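You operate a simulated robot arm through the tools that you are given. There is no shell and no other tool.

The job below is to be done with a simulated robot arm. You get a single attempt, and the scene is never put back.

## Task
Top up the tank to its yellow line from the watering can.
Fine: tank lamp off while pouring and on again after; lid shut, can back. Set down upright: watering can.

The check looks at the end state, three seconds after you hand in, the way a careful person would. Anything else that was tipped, shoved, dropped, spilled or broken makes it a failure. A push-on lid holds only when it is set on centred and level and pressed home; a screw cap is set on level and turned clockwise until tight.

## Robot
A 6-joint arm with a two-finger parallel gripper, fixed in place. Base frame: the origin is at the foot of the arm, x ahead of it, y to its left, z up. Units: m, rad, N and s.
With the tool pointing down near the work surface it reaches from about 0.18 to 0.76 m from the base axis. Its first joint turns from -2.897 to 2.897 rad. Payload 3.91 kg.
The TCP is the grasp point between the finger pads, 0.03 m short of the fingertips. In the tool frame z runs along the fingers and y along their closing line. Largest opening 0.11 m; finger width 0.02, thickness 0.01; the body of the gripper, 0.048 by 0.112 m, starts 0.055 m behind the TCP.
Orientation is that of the tool frame in the base frame, as [roll, pitch, yaw] about the fixed x, y, z axes, in that order (R = Rz(yaw) Ry(pitch) Rx(roll)). With the fingers straight down and closing along the base's y, the tool's x points along the base's -x, its y along +y and its z along -z.

## Interface
- The arm moves only by the tool jog_arm. Its argument "targets" is a list of rows, each an object of numbers (a shift or turn left out is 0, a gripper value left out holds the last): "ax", "ay", "az": the turn, a rotation vector about the tool's x, y, z in rad; "dx", "dy", "dz": the shift along the tool's x, y, z in m; "gripper": the gripper command, from -1 (shut) to 1 (fully open), values between in proportion. In form: [{"ax": .., "ay": .., "az": .., "dx": .., "dy": .., "dz": .., "gripper": ..}, ...]. A call has 1 to 20 rows; each row shifts and turns the commanded pose from where the row before left it, along the tool's axes as they then stand. Each row takes 0.2 s and may step no farther than 0.05 m and 0.15 rad from the row before; otherwise, or with a gripper value out of range, the whole call is refused. A pose out of reach is approached as far as the arm can. The call stops where the force on the tool passes 90 N (or 10 N more than at its start, if that is more) or the arm is blocked; 0.2 s more then pass. Each finger travels about 0.045 m/s and halts on what it meets, pressing with about 23 N; the grip force reading is that of the motor and also rises with nothing between the fingers. The clock runs only during rows and for 0.2 s after the last one: add rows that do not move to give the fingers time. The reply holds the time, the measured pose of the TCP, the force on the tool along the base axes, the opening and the grip force, in the units named above and with some noise, with the torque about the TCP (base axes, N m) and any sound that the robot's microphone picked up.
- Cameras (640 x 400 px; columns grow to the right, rows downward): "scene" is fixed at [0.0494, 0.514, 1.6996]; the picture's right is [-0.70, -0.71, 0.00], its down [-0.63, 0.62, -0.48] and it looks along [0.34, -0.33, -0.88] (base axes); focal length 214 px, centre (320, 200). "wrist" rides on the gripper at [0.071, 0.022, -0.107] in the tool frame; the picture's right is [-0.29, 0.96, 0.00], its down [-0.76, -0.23, -0.61] and it looks along [-0.58, -0.18, 0.79] (tool axes); focal length 243 px, centre (320, 200). There is no depth. A picture from a camera that has moved, and an enlarged one, comes with that camera's place and axes in the base frame and with its lens. The place of the scene camera against the robot may be out by one fixed shift of up to 0.018 m in any direction.
- camera(camera): a new picture of that camera. The clock stands still meanwhile.
- raise_lower(by): slides the trunk up (or, below 0, down) by that many m; the arm rides with it, the base frame stays. It gives what a move gives, with no picture.
- inspect(camera, box): a new picture of the part [left, top, right, bottom] of that camera's present view, enlarged. The clock stands still meanwhile.
- job_done(): hands the job in; it is judged then, once.

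Nothing tells you positions but the pictures and the camera data. Unless the task says otherwise, let go and move clear before handing in.

The tools are called after "Call:" as a command line: name --argument value ..., lists and objects as JSON in quotes. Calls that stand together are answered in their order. jog_arm: Moves the arm, as the interface text tells. Its arguments: {"type":"object","properties":{"targets":{"type":"array","items":{"type":"object","properties":{"ax":{"type":"number"},"ay":{"type":"number"},"az":{"type":"number"},"dx":{"type":"number"},"dy":{"type":"number"},"dz":{"type":"number"},"gripper":{"type":"number"}}}}},"required":["targets"]} The other tools are called the same way: raise_lower (by) slides the trunk up or down; camera (camera) takes a picture; inspect (camera, box) takes an enlarged picture of a part of a camera's view; job_done () hands the job in.

At the start:

```text
time: 0.0
ee_pos: [0.2417, 0.2181, 1.4183]
ee_rot: [-3.142, -0.001, -3.14]
wrist_force: [0.0, -0.9, 0.2]
wrist_torque: [0.01, -0.02, 0.03]
grip_width: 0.1098
finger_force: 0.2
trunk travel left (down, up): [-0.59, 0.0]
```

scene: 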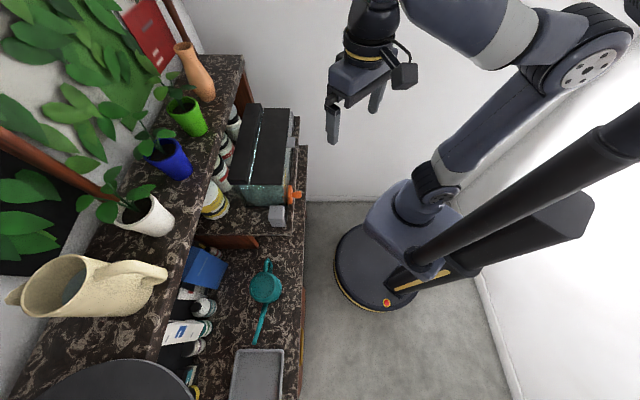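
wrist: 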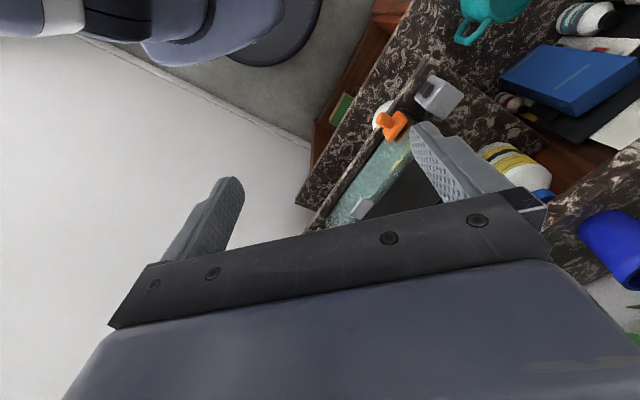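

I see a tank with a dark lid at the back of a cabinet, with an orange item and a grey box near its front, and a cream watering can on the upper shelf. I'll look closer before moving.

Call:
inspect --camera "scene" --box '[200, 90, 328, 250]'

Call:
inspect --camera "scene" --box '[0, 200, 200, 400]'

Call:
inspect --camera "wrist" --box '[280, 50, 520, 240]'

Call:
inspect --camera "scene" --box '[150, 230, 320, 400]'

```text
2.50 times, centred on (264, 170) of scene
camera zoom: at [0.0494, 0.514, 1.6996], right [-0.7, -0.71, 0.0], down [-0.63, 0.62, -0.48], along [0.34, -0.33, -0.88], focal length 536 px, centre (460, 275)
```

zoom: 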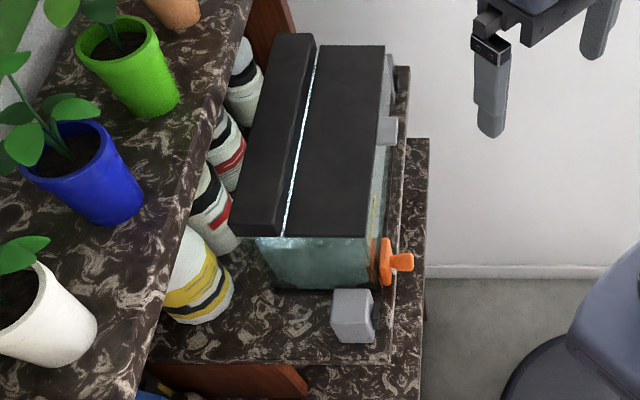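

```text
2.00 times, centred on (100, 300) of scene
camera zoom: at [0.0494, 0.514, 1.6996], right [-0.7, -0.71, 0.0], down [-0.63, 0.62, -0.48], along [0.34, -0.33, -0.88], focal length 429 px, centre (760, 0)
```

zoom: 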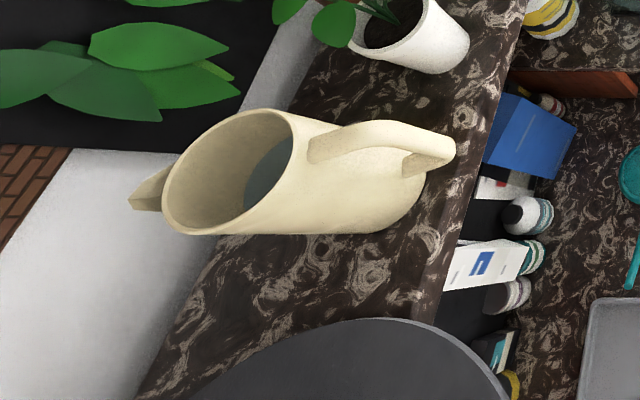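

```text
2.11 times, centred on (400, 145) of wrist
camera zoom: at [0.1691, 0.2402, 1.5265], right [0.29, 0.96, 0.0], down [0.76, -0.23, 0.61], along [0.58, -0.18, -0.79], focal length 511 px, centre (152, 316)
```

zoom: 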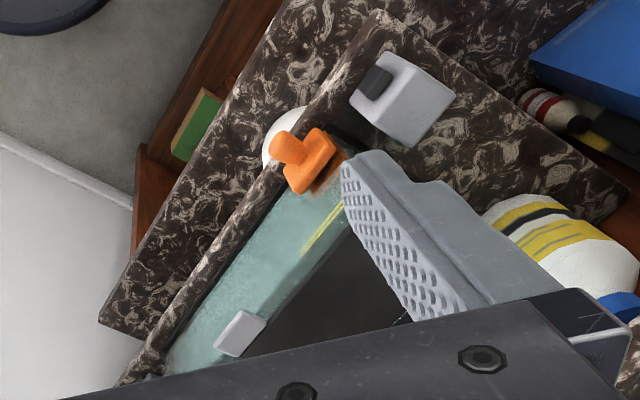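

```text
2.35 times, centred on (235, 315) of scene
camera zoom: at [0.0494, 0.514, 1.6996], right [-0.7, -0.71, 0.0], down [-0.63, 0.62, -0.48], along [0.34, -0.33, -0.88], focal length 505 px, centre (520, -71)
```

zoom: 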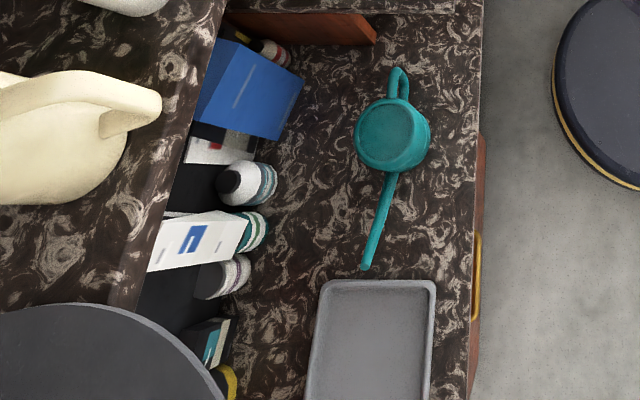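

The teal can with the long spout on the lower counter is probably the watering can. The cream one on the shelf looks like a jug. The cabinet face runs diagonally at about 45°, so I'll turn the wrist camera toward it for a better look.

Call:
jog_arm --targets '[{"az": -0.135}, {"az": -0.135}, {"az": -0.135}, {"az": -0.135}, {"az": -0.135}, {"az": -0.135}, {"az": -0.135}, {"az": -0.135}, {}]'

Call:
camera --camera "wrist"

Call:
camera --camera "scene"

```text
time: 2.0
ee_pos: [0.2406, 0.2188, 1.4194]
ee_rot: [-3.14, 0.001, -2.06]
wrist_force: [-0.3, -0.1, 0.4]
wrist_torque: [0.0, -0.04, 0.0]
grip_width: 0.1098
finger_force: 0.1
trunk travel left (down, up): [-0.59, 0.0]
```

```text
taken
camera wrist: at [0.1883, 0.1661, 1.527], right [-0.71, 0.71, 0.0], down [0.56, 0.56, 0.61], along [0.43, 0.43, -0.79], focal length 243 px, centre (320, 200)
```

wrist: 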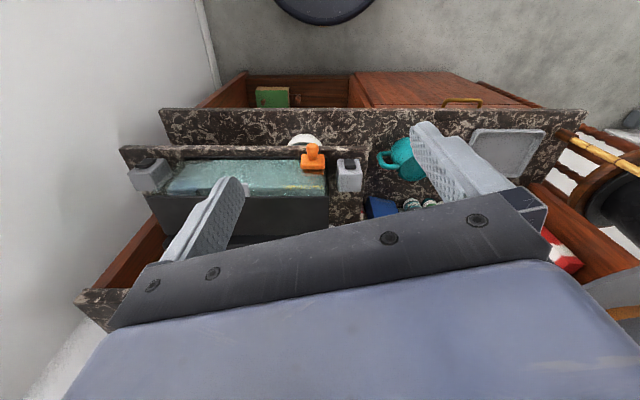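

```text
taken
```

scene: 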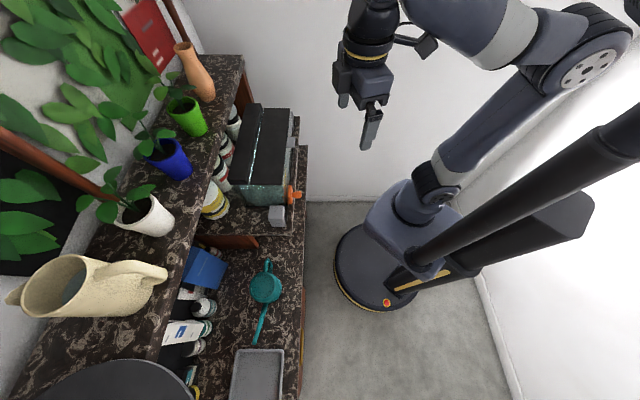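

Call:
inspect --camera "wrist" --box '[110, 90, 430, 290]'

Call:
inspect --camera "wrist" --box '[280, 120, 460, 230]'

Call:
inspect --camera "wrist" --box '[110, 130, 290, 240]'

```text
2.00 times, centred on (270, 190) of wrist
camera zoom: at [0.1883, 0.1661, 1.527], right [-0.71, 0.71, 0.0], down [0.56, 0.56, 0.61], along [0.43, 0.43, -0.79], focal length 485 px, centre (420, 220)
```

zoom: 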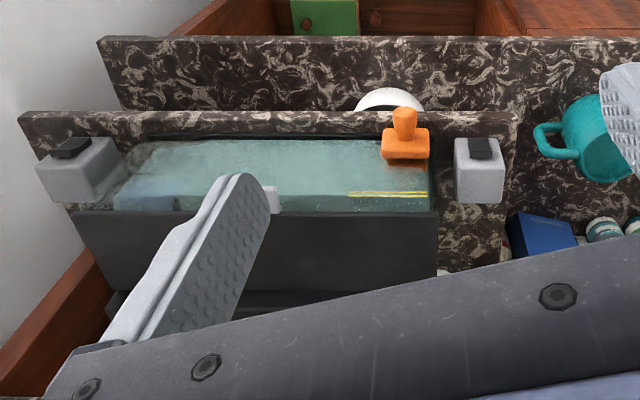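

```text
3.56 times, centred on (370, 175) of wrist
camera zoom: at [0.1883, 0.1661, 1.527], right [-0.71, 0.71, 0.0], down [0.56, 0.56, 0.61], along [0.43, 0.43, -0.79], focal length 863 px, centre (142, 289)
```

zoom: 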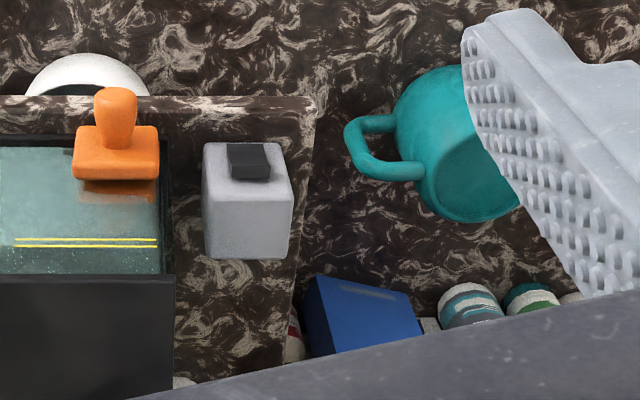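

```text
3.56 times, centred on (200, 185) of wrist
camera zoom: at [0.1883, 0.1661, 1.527], right [-0.71, 0.71, 0.0], down [0.56, 0.56, 0.61], along [0.43, 0.43, -0.79], focal length 863 px, centre (747, 253)
```

zoom: 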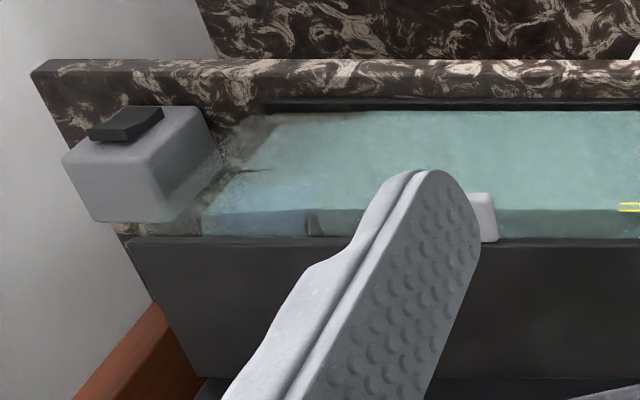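

The tank spans about 0.33 m along the cabinet, with a front flap that has a grey tab and a rear lamp housing. There's a switch box at each end. I'll lower the trunk and tilt the wrist to look at the tank from the front.

Call:
raise_lower --by -0.2

Call:
jog_arm --targets '[{"ax": 0.0366, "ay": -0.1195, "dx": 0.02, "dy": -0.03}, {"ax": 0.0366, "ay": -0.1195, "dx": 0.02, "dy": -0.03}, {"ax": 0.0366, "ay": -0.1195, "dx": 0.02, "dy": -0.03}, {"ax": 0.0366, "ay": -0.1195, "dx": 0.02, "dy": -0.03}, {}]'

Call:
camera --camera "wrist"

Call:
camera --camera "scene"

```text
time: 4.2
ee_pos: [0.2401, 0.2186, 1.2201]
ee_rot: [3.139, -0.001, -2.063]
wrist_force: [1.0, 0.4, -0.4]
wrist_torque: [-0.02, 0.04, 0.01]
grip_width: 0.11
finger_force: 0.1
trunk travel left (down, up): [-0.39, 0.2]
```

```text
time: 5.4
ee_pos: [0.3107, 0.09, 1.2105]
ee_rot: [-2.98, 0.478, -2.02]
wrist_force: [-0.1, -0.3, -0.6]
wrist_torque: [0.0, -0.03, 0.02]
grip_width: 0.1101
finger_force: 0.1
trunk travel left (down, up): [-0.39, 0.2]
```

```text
taken
camera wrist: at [0.2276, 0.0087, 1.2701], right [-0.71, 0.71, 0.0], down [0.28, 0.29, 0.92], along [0.65, 0.65, -0.4], focal length 243 px, centre (320, 200)
```

wrist: 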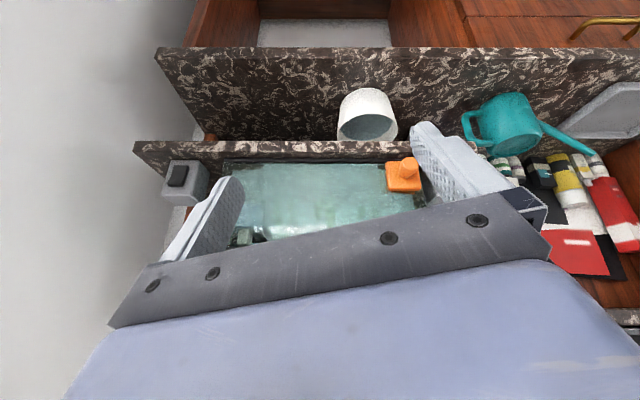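

```text
taken
```

scene: 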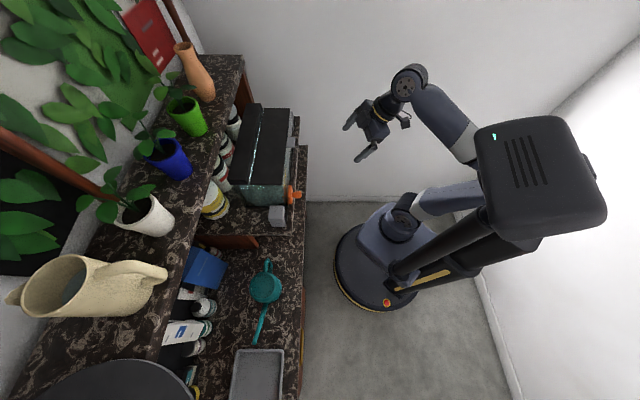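

Call:
inspect --camera "wrist" --box '[130, 70, 450, 270]'

Call:
inspect --camera "wrist" --box '[430, 60, 640, 200]'

Call:
jog_arm --targets '[{"ax": 0.041, "ay": -0.134}, {"ax": 0.041, "ay": -0.134}, {"ax": 0.041, "ay": -0.134}, {}]'

Call:
camera --camera "wrist"

```text
2.00 times, centred on (290, 170) of wrist
camera zoom: at [0.2276, 0.0087, 1.2701], right [-0.71, 0.71, 0.0], down [0.28, 0.29, 0.92], along [0.65, 0.65, -0.4], focal length 485 px, centre (380, 260)
```

zoom: 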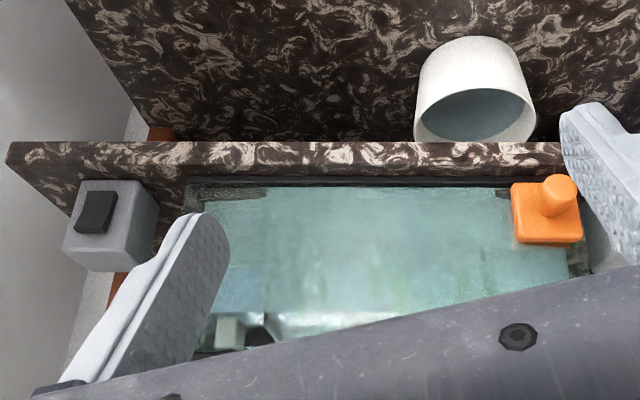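

```text
2.86 times, centred on (535, 130) of wrist
camera zoom: at [0.2276, 0.0087, 1.2701], right [-0.71, 0.71, 0.0], down [0.28, 0.29, 0.92], along [0.65, 0.65, -0.4], focal length 693 px, centre (-294, 400)
```

zoom: 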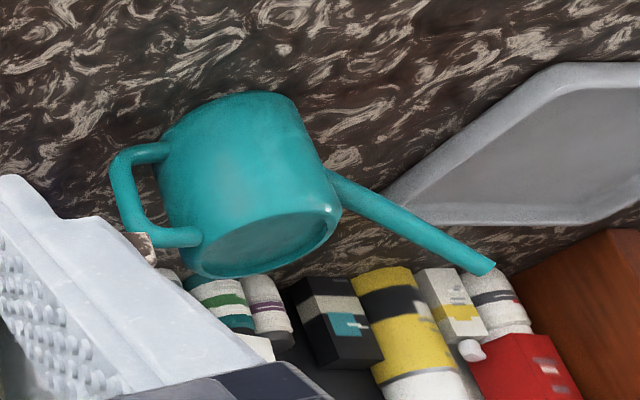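

```text
time: 6.6
ee_pos: [0.3312, 0.0882, 1.1893]
ee_rot: [-2.899, 0.85, -1.978]
wrist_force: [-0.3, 0.9, 0.4]
wrist_torque: [0.02, -0.02, 0.01]
grip_width: 0.1102
finger_force: 0.0
trunk travel left (down, up): [-0.39, 0.2]
stopped in row 4: the arm was blocked; the commanded pose is now the measured one
```

```text
taken
camera wrist: at [0.2399, -0.0035, 1.202], right [-0.71, 0.7, 0.07], down [0.08, -0.02, 1.0], along [0.7, 0.71, -0.04], focal length 243 px, centre (320, 200)
```

wrist: 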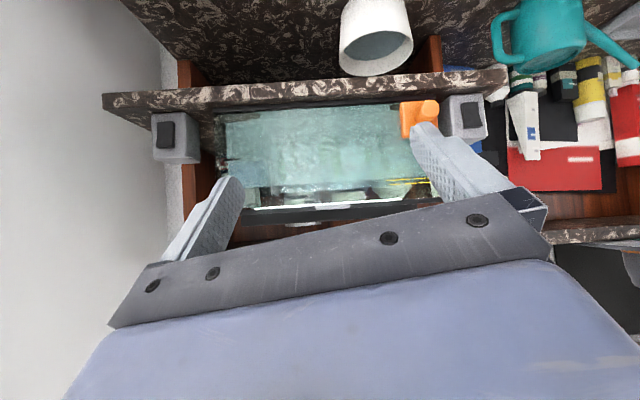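

Call:
inspect --camera "wrist" --box '[130, 70, 350, 220]'

Call:
inspect --camera "wrist" --box '[330, 70, 510, 220]'

Call:
inspect --camera "wrist" --box '[460, 0, 640, 120]'

```text
2.67 times, centred on (240, 145) of wrist
camera zoom: at [0.2399, -0.0035, 1.202], right [-0.71, 0.7, 0.07], down [0.08, -0.02, 1.0], along [0.7, 0.71, -0.04], focal length 647 px, centre (533, 347)
```

zoom: 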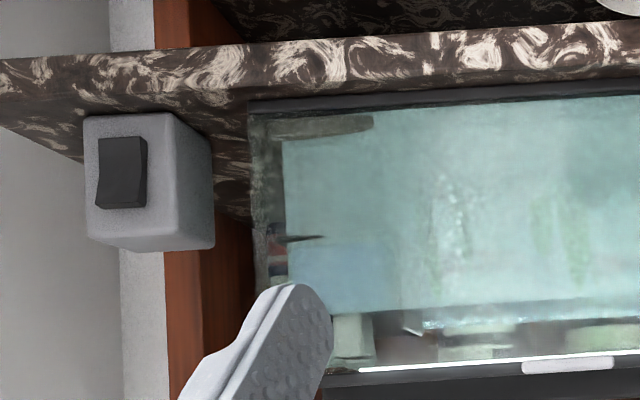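

```text
2.67 times, centred on (420, 145) of wrist
camera zoom: at [0.2399, -0.0035, 1.202], right [-0.71, 0.7, 0.07], down [0.08, -0.02, 1.0], along [0.7, 0.71, -0.04], focal length 647 px, centre (53, 347)
```

zoom: 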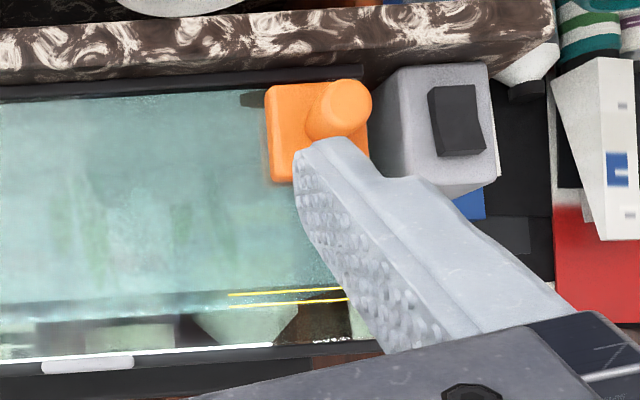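

```text
3.33 times, centred on (550, 60) of wrist
camera zoom: at [0.2399, -0.0035, 1.202], right [-0.71, 0.7, 0.07], down [0.08, -0.02, 1.0], along [0.7, 0.71, -0.04], focal length 809 px, centre (-447, 667)
```

zoom: 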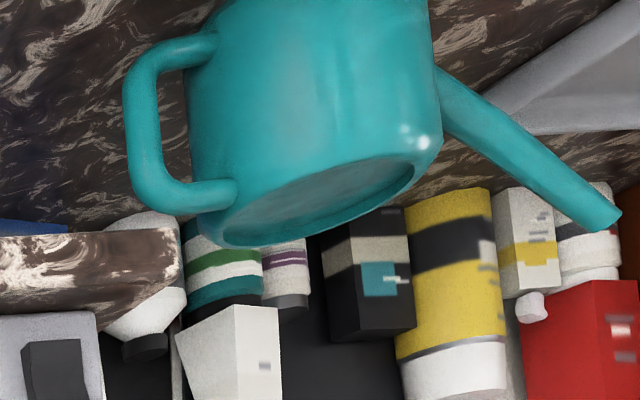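

The can stands on the lower counter to the tank's left, with its spout pointing away from the tank and its handle toward it. I'll straighten the tool again and move over to look down on the can and the shelf edge.

Call:
jog_arm --targets '[{"ax": -0.0366, "ay": 0.1195}, {"ax": -0.0366, "ay": 0.1195}, {"ax": -0.0366, "ay": 0.1195}, {"ax": -0.0366, "ay": 0.1195}, {"ax": -0.0366, "ay": 0.1195}, {"ax": -0.0366, "ay": 0.1195}, {"ax": -0.0366, "ay": 0.1195}, {}]'

```text
time: 8.4
ee_pos: [0.3306, 0.0878, 1.1931]
ee_rot: [3.08, 0.021, -2.058]
wrist_force: [0.0, -1.1, -0.6]
wrist_torque: [-0.01, -0.02, 0.01]
grip_width: 0.1099
finger_force: 0.1
trunk travel left (down, up): [-0.39, 0.2]
```

Call:
jog_arm --targets '[{"dx": -0.0156, "dy": 0.0393, "dz": -0.0157, "ax": 0.006, "ay": 0.0021}, {"dx": -0.0156, "dy": 0.0393, "dz": -0.0157, "ax": 0.006, "ay": 0.0021}, {"dx": -0.0156, "dy": 0.0393, "dz": -0.0157, "ax": 0.006, "ay": 0.0021}, {"dx": -0.0156, "dy": 0.0393, "dz": -0.0157, "ax": 0.006, "ay": 0.0021}, {"dx": -0.0156, "dy": 0.0393, "dz": -0.0157, "ax": 0.006, "ay": 0.0021}, {"dx": -0.0156, "dy": 0.0393, "dz": -0.0157, "ax": 0.006, "ay": 0.0021}, {"dx": -0.0156, "dy": 0.0393, "dz": -0.0157, "ax": 0.006, "ay": 0.0021}, {"dx": -0.0156, "dy": 0.0393, "dz": -0.0157, "ax": 0.006, "ay": 0.0021}, {"dx": -0.0156, "dy": 0.0393, "dz": -0.0157, "ax": 0.006, "ay": 0.0021}, {"dx": -0.0156, "dy": 0.0393, "dz": -0.0157, "ax": 0.006, "ay": 0.0021}, {}]'

Call:
camera --camera "wrist"

Call:
camera --camera "scene"

```text
time: 10.8
ee_pos: [0.0606, 0.406, 1.2171]
ee_rot: [3.141, 0.003, -2.057]
wrist_force: [-0.4, 0.4, -0.6]
wrist_torque: [-0.03, -0.04, 0.02]
grip_width: 0.1097
finger_force: 0.0
out of reach, approached as far as the arm can: row 2, 3, 4, 5, 6, 7, 8, 9, 10
trunk travel left (down, up): [-0.39, 0.2]
```

```text
taken
camera wrist: at [0.0075, 0.3534, 1.3238], right [-0.71, 0.7, 0.0], down [0.56, 0.56, 0.61], along [0.43, 0.44, -0.79], focal length 243 px, centre (320, 200)
```

wrist: 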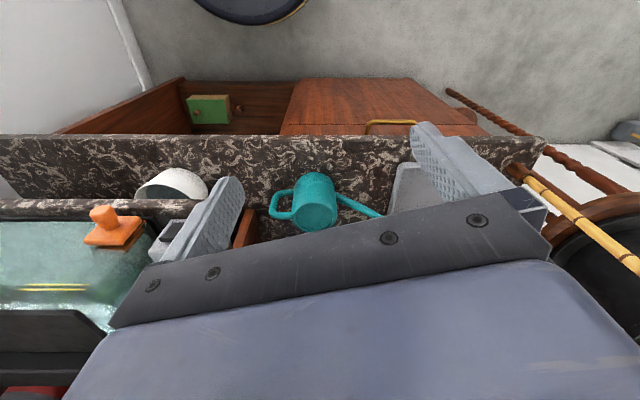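

```text
taken
```

scene: 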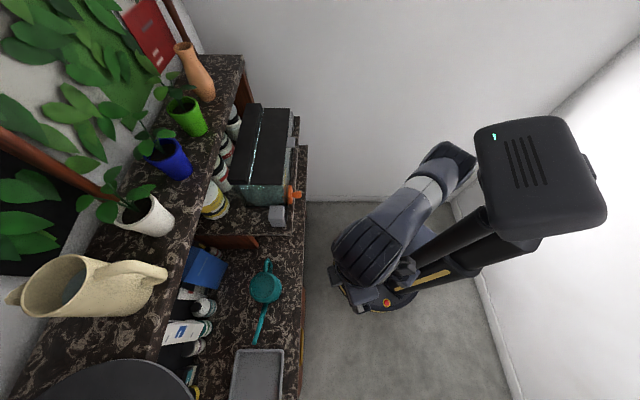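

Call:
inspect --camera "wrist" --box '[220, 140, 440, 260]'

Call:
inspect --camera "wrist" --box '[0, 160, 260, 400]'

Call:
inspect --camera "scene" --box '[180, 235, 300, 360]'

```text
2.91 times, centred on (330, 200) of wrist
camera zoom: at [0.0075, 0.3534, 1.3238], right [-0.71, 0.7, 0.0], down [0.56, 0.56, 0.61], along [0.43, 0.44, -0.79], focal length 706 px, centre (291, 200)
```

zoom: 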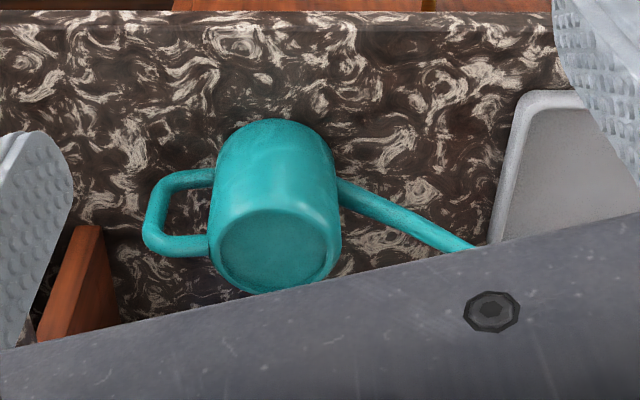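

```text
1.67 times, centred on (130, 280) of wrist
camera zoom: at [0.0075, 0.3534, 1.3238], right [-0.71, 0.7, 0.0], down [0.56, 0.56, 0.61], along [0.43, 0.44, -0.79], focal length 404 px, centre (637, 67)
```

zoom: 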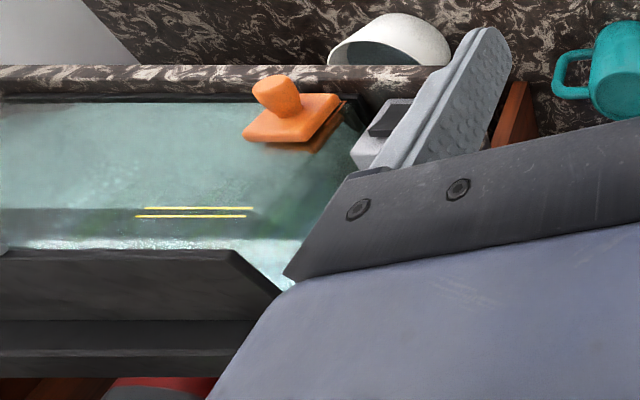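

```text
3.20 times, centred on (240, 298) of scene
camera zoom: at [0.0494, 0.514, 1.6996], right [-0.7, -0.71, 0.0], down [-0.63, 0.62, -0.48], along [0.34, -0.33, -0.88], focal length 686 px, centre (576, -112)
```

zoom: 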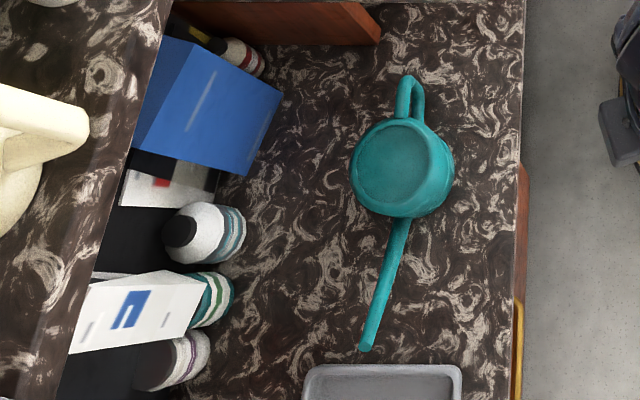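

I've placed the can at about n=0.57, l=0.24 in cabinet coordinates (n = depth into the cabinet, l = left along it). It's about 0.087 m wide with its rim at z≈0.97. Next I'll look closely at the left switch box.

Call:
jog_arm --targets '[{"dx": 0.0062, "dy": -0.0407, "dz": 0.014}, {"dx": 0.0062, "dy": -0.0407, "dz": 0.014}, {"dx": 0.0062, "dy": -0.0407, "dz": 0.014}, {"dx": 0.0062, "dy": -0.0407, "dz": 0.014}, {"dx": 0.0062, "dy": -0.0407, "dz": 0.014}, {"ax": 0.041, "ay": -0.134}, {"ax": 0.041, "ay": -0.134}, {"ax": 0.041, "ay": -0.134}, {"ax": 0.041, "ay": -0.134}, {"ax": 0.041, "ay": -0.134}, {}]'

Call:
camera --camera "wrist"

```text
time: 13.2
ee_pos: [0.2261, 0.28, 1.1456]
ee_rot: [-2.901, 0.666, -1.973]
wrist_force: [-0.3, -1.1, -0.7]
wrist_torque: [-0.02, 0.01, 0.01]
grip_width: 0.1102
finger_force: 0.1
trunk travel left (down, up): [-0.39, 0.2]
```

```text
taken
camera wrist: at [0.1368, 0.1913, 1.1809], right [-0.71, 0.7, 0.0], down [0.15, 0.15, 0.98], along [0.69, 0.69, -0.21], focal length 243 px, centre (320, 200)
```

wrist: 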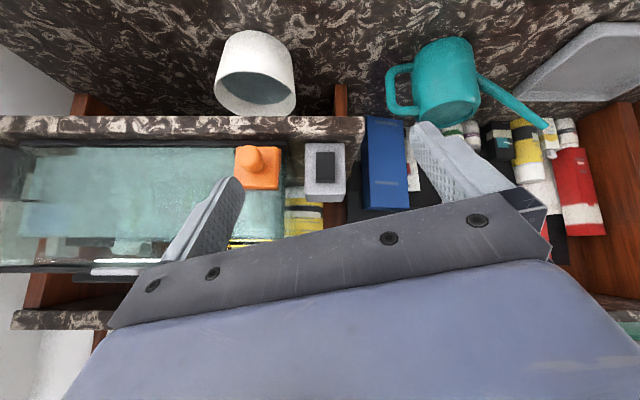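

Call:
inspect --camera "wrist" --box '[280, 120, 370, 220]'

Call:
inspect --camera "wrist" --box '[0, 100, 290, 340]'

Call:
inspect --camera "wrist" --box '[370, 20, 570, 150]'

```text
4.00 times, centred on (325, 170) of wrist
camera zoom: at [0.1368, 0.1913, 1.1809], right [-0.71, 0.7, 0.0], down [0.15, 0.15, 0.98], along [0.69, 0.69, -0.21], focal length 970 px, centre (300, 320)
```

zoom: 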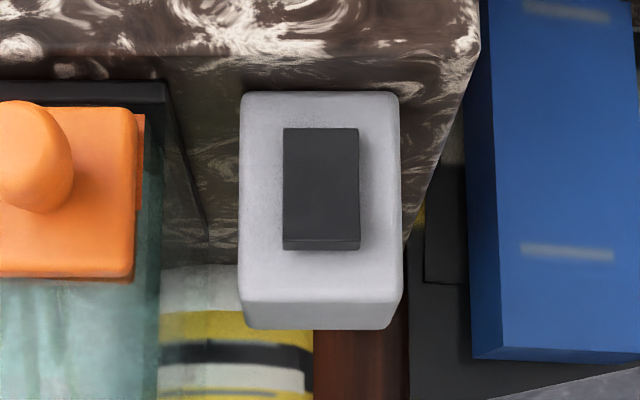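

```text
1.67 times, centred on (145, 220) of wrist
camera zoom: at [0.1368, 0.1913, 1.1809], right [-0.71, 0.7, 0.0], down [0.15, 0.15, 0.98], along [0.69, 0.69, -0.21], focal length 404 px, centre (612, 167)
```

zoom: 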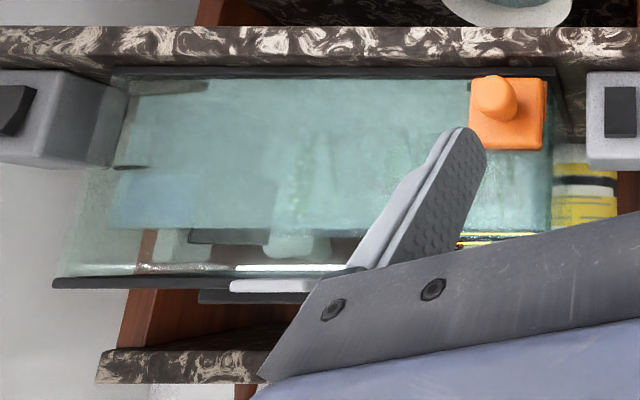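

```text
3.08 times, centred on (470, 85) of wrist
camera zoom: at [0.1368, 0.1913, 1.1809], right [-0.71, 0.7, 0.0], down [0.15, 0.15, 0.98], along [0.69, 0.69, -0.21], focal length 746 px, centre (-142, 554)
```

zoom: 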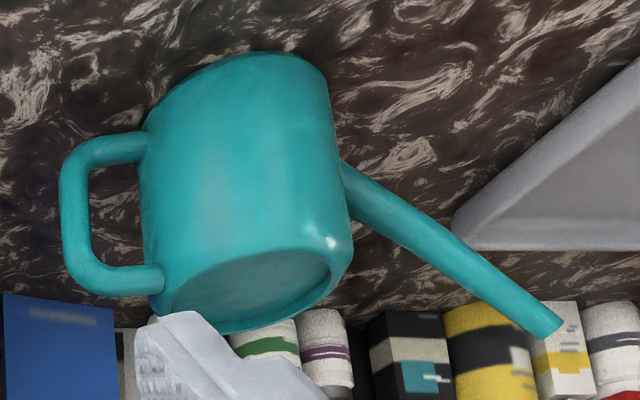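

Call:
jog_arm --targets '[{"dx": 0.01335, "dy": -0.04355}, {"dx": 0.01335, "dy": -0.04355}, {"dx": 0.01335, "dy": -0.04355}, {"dx": 0.01335, "dy": -0.04355}, {"dx": 0.01335, "dy": -0.04355}, {"dx": 0.01335, "dy": -0.04355}, {"dx": 0.01335, "dy": -0.04355}, {"dx": 0.01335, "dy": -0.04355}, {"dx": 0.01335, "dy": -0.04355}, {}]'

Call:
camera --camera "wrist"

```text
time: 15.4
ee_pos: [0.5175, -0.0093, 1.1457]
ee_rot: [-2.899, 0.664, -1.972]
wrist_force: [0.7, 0.0, -0.1]
wrist_torque: [0.01, 0.01, 0.02]
grip_width: 0.11
finger_force: 0.0
trunk travel left (down, up): [-0.39, 0.2]
```

```text
taken
camera wrist: at [0.4274, -0.0989, 1.1805], right [-0.71, 0.7, 0.0], down [0.15, 0.15, 0.98], along [0.69, 0.69, -0.22], focal length 243 px, centre (320, 200)
```

wrist: 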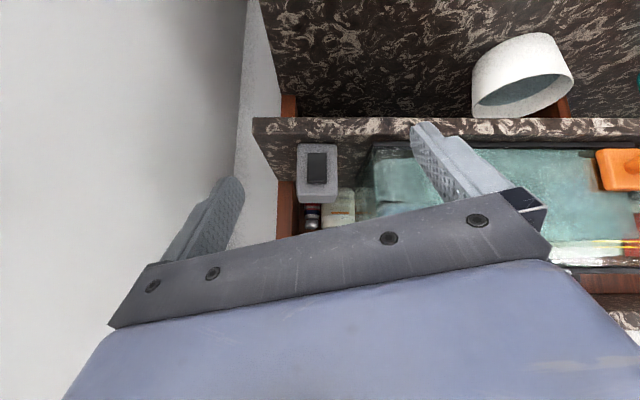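

Call:
inspect --camera "wrist" --box '[270, 120, 360, 220]'

Call:
inspect --camera "wrist" --box '[350, 120, 640, 320]'

```text
4.00 times, centred on (315, 170) of wrist
camera zoom: at [0.4274, -0.0989, 1.1805], right [-0.71, 0.7, 0.0], down [0.15, 0.15, 0.98], along [0.69, 0.69, -0.22], focal length 970 px, centre (340, 320)
```

zoom: 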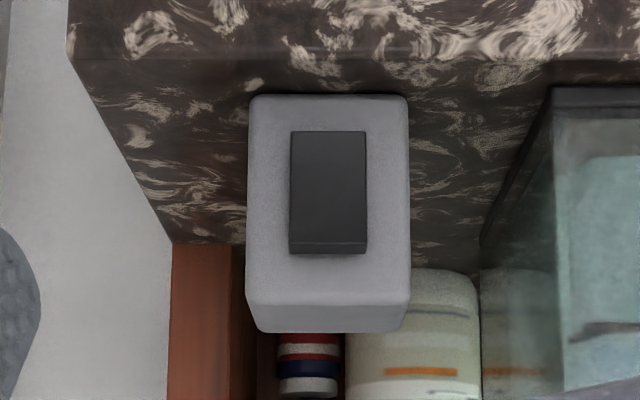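

```text
2.00 times, centred on (495, 220) of wrist
camera zoom: at [0.4274, -0.0989, 1.1805], right [-0.71, 0.7, 0.0], down [0.15, 0.15, 0.98], along [0.69, 0.69, -0.22], focal length 485 px, centre (-30, 160)
```

zoom: 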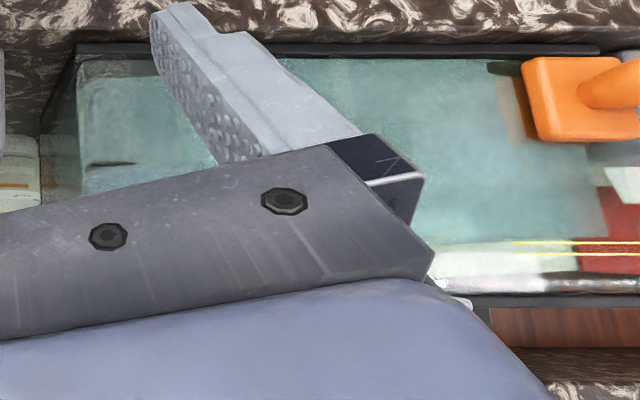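

Call:
inspect --camera "wrist" --box '[345, 130, 445, 230]'

Call:
inspect --camera "scene" --box '[220, 90, 310, 240]'

Call:
inspect --camera "scene" --box '[255, 170, 310, 220]'

```text
4.00 times, centred on (395, 180) of wrist
camera zoom: at [0.4274, -0.0989, 1.1805], right [-0.71, 0.7, 0.0], down [0.15, 0.15, 0.98], along [0.69, 0.69, -0.22], focal length 970 px, centre (20, 280)
```

zoom: 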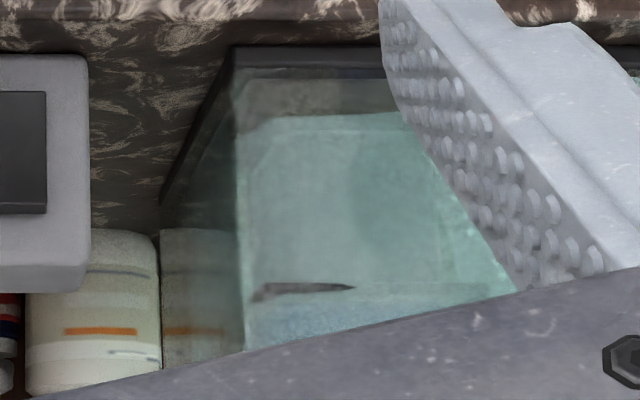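

```text
2.67 times, centred on (265, 165) of scene
camera zoom: at [0.0494, 0.514, 1.6996], right [-0.7, -0.71, 0.0], down [-0.63, 0.62, -0.48], along [0.34, -0.33, -0.88], focal length 572 px, centre (467, 293)
```

zoom: 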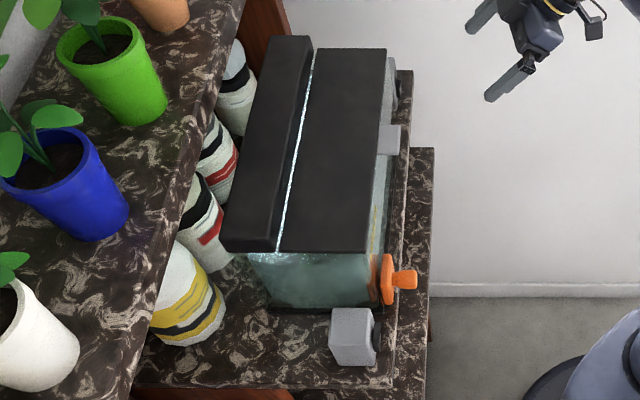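

```text
8.00 times, centred on (282, 195) of scene
camera zoom: at [0.0494, 0.514, 1.6996], right [-0.7, -0.71, 0.0], down [-0.63, 0.62, -0.48], along [0.34, -0.33, -0.88], focal length 1716 px, centre (620, 240)
```

zoom: 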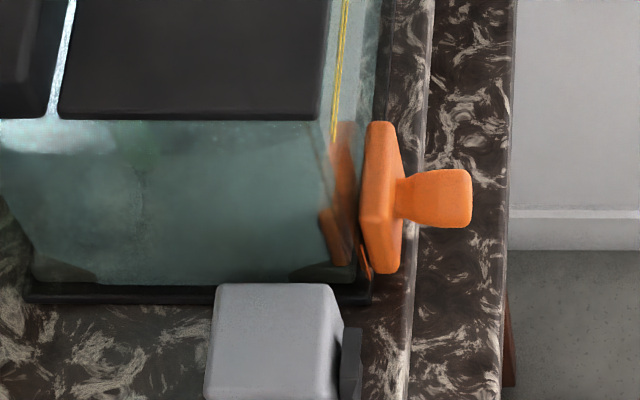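

Call:
inspect --camera "scene" --box '[266, 200, 296, 230]'

Call:
inspect --camera "scene" --box '[275, 100, 310, 150]'

```text
13.33 times, centred on (281, 215) of scene
camera zoom: at [0.0494, 0.514, 1.6996], right [-0.7, -0.71, 0.0], down [-0.63, 0.62, -0.48], along [0.34, -0.33, -0.88], focal length 2860 px, centre (840, 0)
```

zoom: 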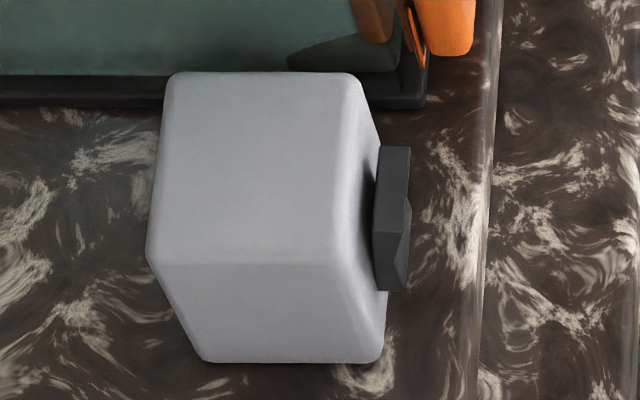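

```text
8.00 times, centred on (292, 125) of scene
camera zoom: at [0.0494, 0.514, 1.6996], right [-0.7, -0.71, 0.0], down [-0.63, 0.62, -0.48], along [0.34, -0.33, -0.88], focal length 1716 px, centre (540, 800)
```

zoom: 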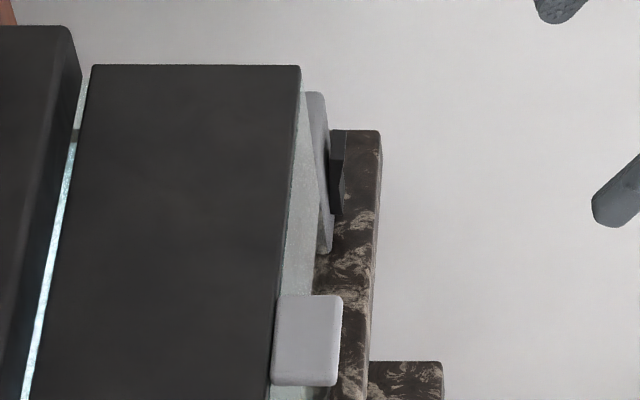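

Both rockers look to be in the same state, with the upper half proud. I can't tell which one runs the lamp, so I'll press the near right one on its upper half and watch the lamp, reversing it if it's the wrong one.

Call:
jog_arm --targets '[{"gripper": -1}, {}, {}, {}, {}, {}, {}, {"dx": -0.0191, "dy": -0.0058, "dz": 0.0383}, {"dx": -0.0143, "dy": -0.0044, "dz": 0.0287}, {}]'

Call:
camera --camera "wrist"

Call:
inspect --camera "scene" --box '[270, 90, 330, 150]'

```text
time: 17.6
ee_pos: [0.5671, 0.0409, 1.1152]
ee_rot: [-2.9, 0.666, -1.973]
wrist_force: [-0.1, 0.3, -0.3]
wrist_torque: [0.02, 0.02, -0.02]
grip_width: 0.0
finger_force: 23.4
trunk travel left (down, up): [-0.39, 0.2]
```

```text
taken
camera wrist: at [0.4768, -0.0488, 1.1509], right [-0.71, 0.7, 0.0], down [0.15, 0.15, 0.98], along [0.69, 0.69, -0.22], focal length 243 px, centre (320, 200)
```

wrist: 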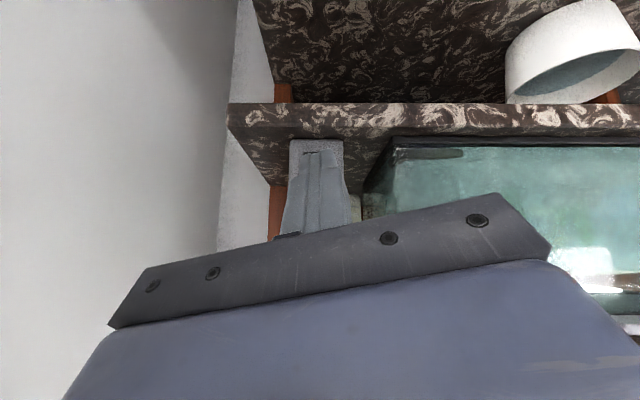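

```text
6.67 times, centred on (300, 120) of scene
camera zoom: at [0.0494, 0.514, 1.6996], right [-0.7, -0.71, 0.0], down [-0.63, 0.62, -0.48], along [0.34, -0.33, -0.88], focal length 1430 px, centre (453, 733)
```

zoom: 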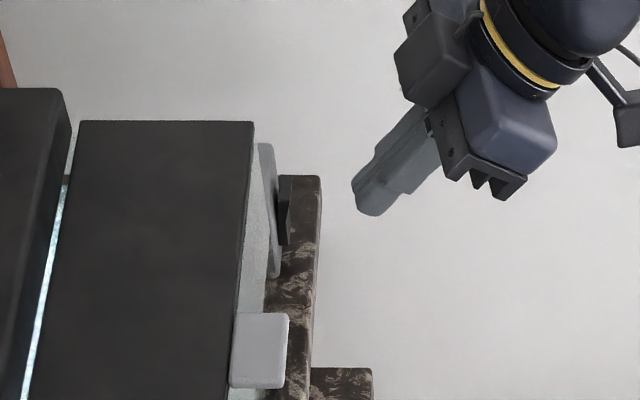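

Call:
jog_arm --targets '[{"dx": -0.0083, "dy": -0.0026, "dz": 0.0106}, {"dx": -0.0083, "dy": -0.0026, "dz": 0.0106}, {}, {"dx": -0.00146, "dy": -0.00045, "dz": 0.00129}, {"dx": -0.00146, "dy": -0.00045, "dz": 0.00129}, {"dx": -0.00146, "dy": -0.00045, "dz": 0.00129}]'

Call:
inspect --camera "scene" --box '[270, 100, 310, 140]'

```text
time: 19.0
ee_pos: [0.5892, 0.0654, 1.1125]
ee_rot: [-2.9, 0.665, -1.975]
wrist_force: [-0.3, 0.0, -0.1]
wrist_torque: [0.0, 0.0, -0.01]
grip_width: 0.0
finger_force: 23.4
trunk travel left (down, up): [-0.39, 0.2]
```

```text
10.00 times, centred on (290, 120) of scene
camera zoom: at [0.0494, 0.514, 1.6996], right [-0.7, -0.71, 0.0], down [-0.63, 0.62, -0.48], along [0.34, -0.33, -0.88], focal length 2145 px, centre (620, 1000)
```

zoom: 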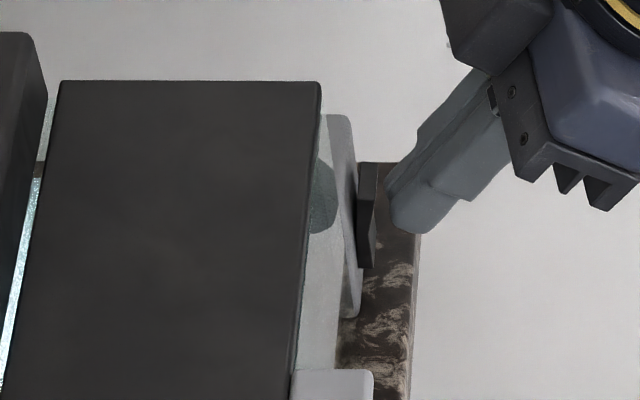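

Call:
jog_arm --targets '[{"dx": -0.00146, "dy": -0.00045, "dz": 0.00129}, {"dx": -0.00146, "dy": -0.00045, "dz": 0.00129}, {"dx": -0.00146, "dy": -0.00045, "dz": 0.00129}, {"dx": -0.00146, "dy": -0.00045, "dz": 0.00129}]'

Call:
inspect --camera "scene" --box '[270, 100, 310, 140]'

```text
time: 20.0
ee_pos: [0.5916, 0.0667, 1.1132]
ee_rot: [-2.903, 0.663, -1.974]
wrist_force: [-24.9, -18.8, -2.8]
wrist_torque: [-0.32, 0.44, -0.11]
grip_width: 0.0002
finger_force: 22.9
trunk travel left (down, up): [-0.39, 0.2]
```

```text
10.00 times, centred on (290, 120) of scene
camera zoom: at [0.0494, 0.514, 1.6996], right [-0.7, -0.71, 0.0], down [-0.63, 0.62, -0.48], along [0.34, -0.33, -0.88], focal length 2145 px, centre (620, 1000)
```

zoom: 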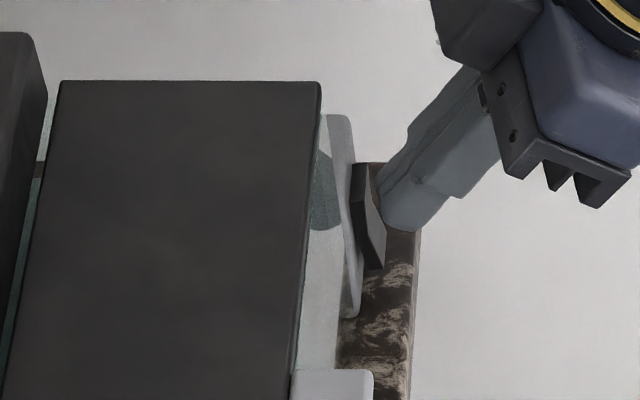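

The rocker flipped and the bright seam on the housing went dark, so the right switch is the lamp's. I'll back off and confirm.

Call:
jog_arm --targets '[{"dx": 0.0073, "dy": 0.0022, "dz": -0.0064}, {"dx": 0.0292, "dy": 0.009, "dz": -0.0258}, {"dx": 0.0292, "dy": 0.009, "dz": -0.0258}, {}]'

Call:
camera --camera "wrist"

Call:
inspect --camera "scene" --box '[220, 90, 310, 240]'

Call:
inspect --camera "scene" --box '[270, 100, 310, 140]'

```text
time: 21.0
ee_pos: [0.5353, 0.0068, 1.1111]
ee_rot: [-2.902, 0.664, -1.971]
wrist_force: [0.2, 0.2, 0.1]
wrist_torque: [-0.02, -0.01, -0.01]
grip_width: 0.0003
finger_force: 23.0
trunk travel left (down, up): [-0.39, 0.2]
```

```text
taken
camera wrist: at [0.4455, -0.0824, 1.1455], right [-0.71, 0.7, 0.0], down [0.15, 0.15, 0.98], along [0.69, 0.69, -0.21], focal length 243 px, centre (320, 200)
```

wrist: 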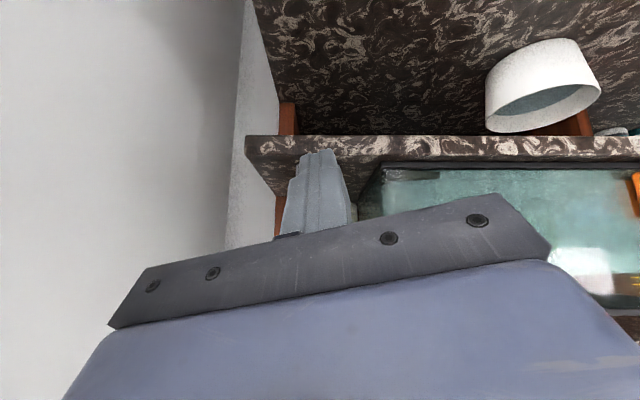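

```text
2.67 times, centred on (265, 165) of scene
camera zoom: at [0.0494, 0.514, 1.6996], right [-0.7, -0.71, 0.0], down [-0.63, 0.62, -0.48], along [0.34, -0.33, -0.88], focal length 572 px, centre (467, 293)
```

zoom: 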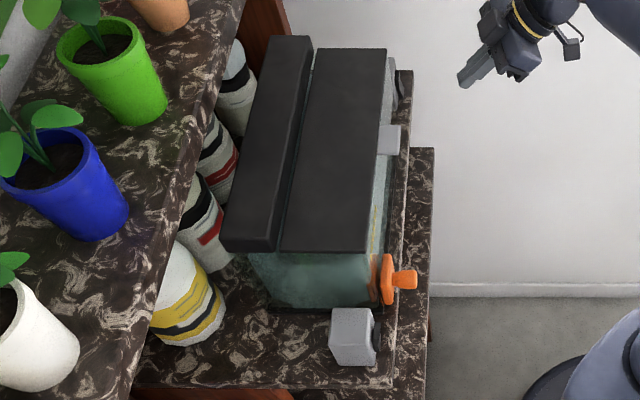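

```text
10.00 times, centred on (290, 120) of scene
camera zoom: at [0.0494, 0.514, 1.6996], right [-0.7, -0.71, 0.0], down [-0.63, 0.62, -0.48], along [0.34, -0.33, -0.88], focal length 2145 px, centre (620, 1000)
```

zoom: 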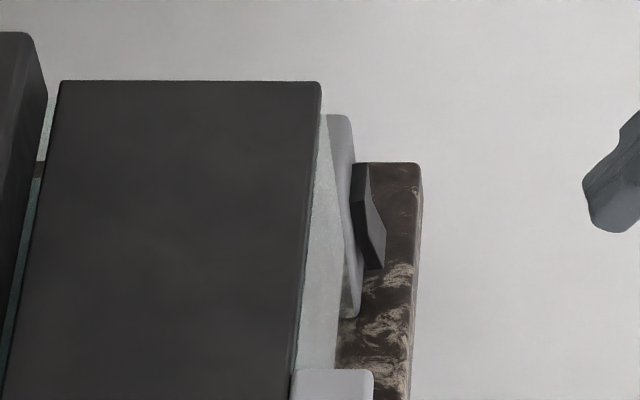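

The lamp is off. Before opening the lid I'll move along the tank and look at the yellow line, the water level and the lid tab.

Call:
jog_arm --targets '[{"dx": -0.022, "dy": 0.0374, "dz": -0.0068}, {"dx": -0.022, "dy": 0.0374, "dz": -0.0068}, {"dx": -0.022, "dy": 0.0374, "dz": -0.0068}, {"dx": -0.022, "dy": 0.0374, "dz": -0.0068}, {"dx": -0.022, "dy": 0.0374, "dz": -0.0068}, {"dx": -0.022, "dy": 0.0374, "dz": -0.0068}, {}]'

Call:
camera --camera "wrist"

Call:
inspect --camera "wrist" --box '[370, 150, 470, 220]'

```text
time: 22.6
ee_pos: [0.366, 0.2015, 1.1803]
ee_rot: [-2.9, 0.665, -1.973]
wrist_force: [0.6, -0.2, -0.6]
wrist_torque: [0.01, 0.0, -0.01]
grip_width: 0.0
finger_force: 23.4
trunk travel left (down, up): [-0.39, 0.2]
```

```text
taken
camera wrist: at [0.2764, 0.112, 1.2155], right [-0.71, 0.7, 0.0], down [0.15, 0.15, 0.98], along [0.69, 0.69, -0.22], focal length 243 px, centre (320, 200)
```

wrist: 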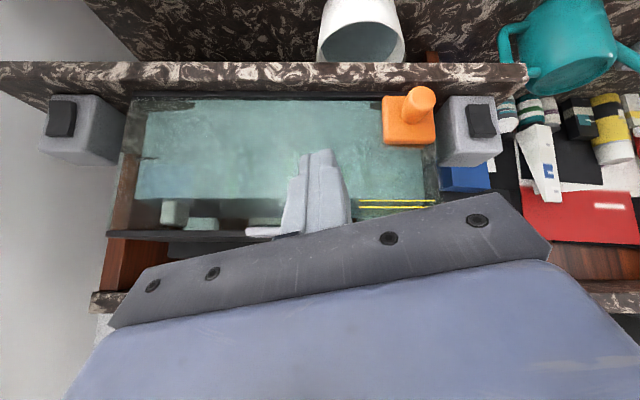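

```text
5.71 times, centred on (420, 185) of wrist
camera zoom: at [0.2764, 0.112, 1.2155], right [-0.71, 0.7, 0.0], down [0.15, 0.15, 0.98], along [0.69, 0.69, -0.22], focal length 1386 px, centre (-251, 286)
```

zoom: 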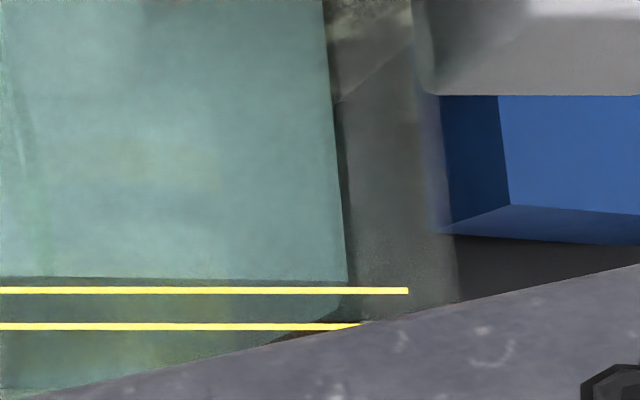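

I can see two yellow lines about 6 mm apart, and the water sits about 2 mm below the lower one. The lid tab is near l≈-0.155, z≈1.198. I'll raise the trunk so the tool can lie flatter and get a fingertip under the tab.

Call:
raise_lower --by 0.2

Call:
jog_arm --targets '[{"dx": 0.0438, "dy": 0.0134, "dz": -0.0386}, {"ax": 0.041, "ay": -0.134}, {"ax": 0.041, "ay": -0.134}, {"ax": 0.041, "ay": -0.134}, {"ax": 0.041, "ay": -0.134}, {"ax": 0.041, "ay": -0.134}, {}]'

```text
time: 24.7
ee_pos: [0.365, 0.2006, 1.3796]
ee_rot: [-2.9, 0.665, -1.973]
wrist_force: [0.4, -0.2, -1.0]
wrist_torque: [0.0, -0.01, -0.04]
grip_width: 0.0
finger_force: 22.8
trunk travel left (down, up): [-0.59, 0.0]
```

```text
refused: row 1 steps farther than a row can; nothing moved
```

Call:
jog_arm --targets '[{"dx": 0.035, "dy": 0.0107, "dz": -0.0309}, {"dx": 0.0293, "dy": 0.009, "dz": 0.0363}, {"dx": 0.0293, "dy": 0.009, "dz": 0.0363}, {"dx": 0.0293, "dy": 0.009, "dz": 0.0363}, {"dx": 0.0293, "dy": 0.009, "dz": 0.0363}, {"ax": 0.041, "ay": -0.134}, {"ax": 0.041, "ay": -0.134}, {"ax": 0.041, "ay": -0.134}, {"ax": 0.041, "ay": -0.134}, {"ax": 0.041, "ay": -0.134}, {}]'

Call:
camera --camera "wrist"

Call:
camera --camera "scene"

```text
time: 27.1
ee_pos: [0.3331, 0.1676, 1.1915]
ee_rot: [-2.085, 1.233, -1.274]
wrist_force: [0.1, 0.4, -0.1]
wrist_torque: [-0.01, -0.02, -0.04]
grip_width: 0.0
finger_force: 23.1
trunk travel left (down, up): [-0.59, 0.0]
```

```text
taken
camera wrist: at [0.2491, 0.0834, 1.1368], right [-0.71, 0.71, 0.0], down [-0.33, -0.33, 0.88], along [0.62, 0.63, 0.47], focal length 243 px, centre (320, 200)
```

wrist: 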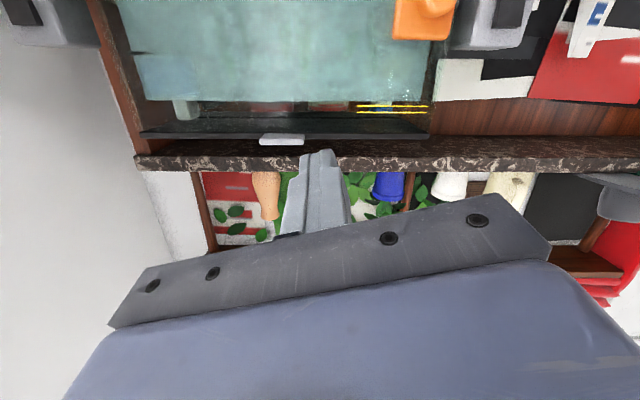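

```text
taken
```

scene: 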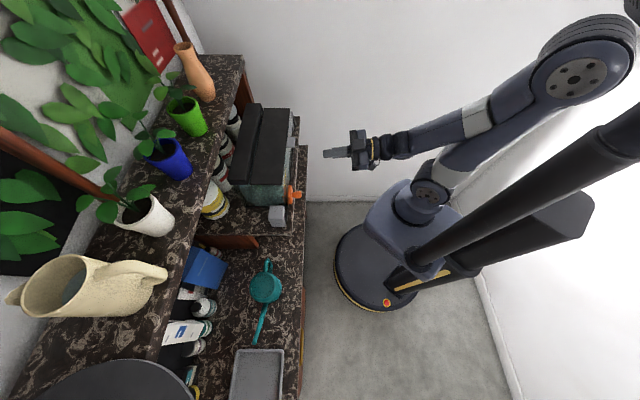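

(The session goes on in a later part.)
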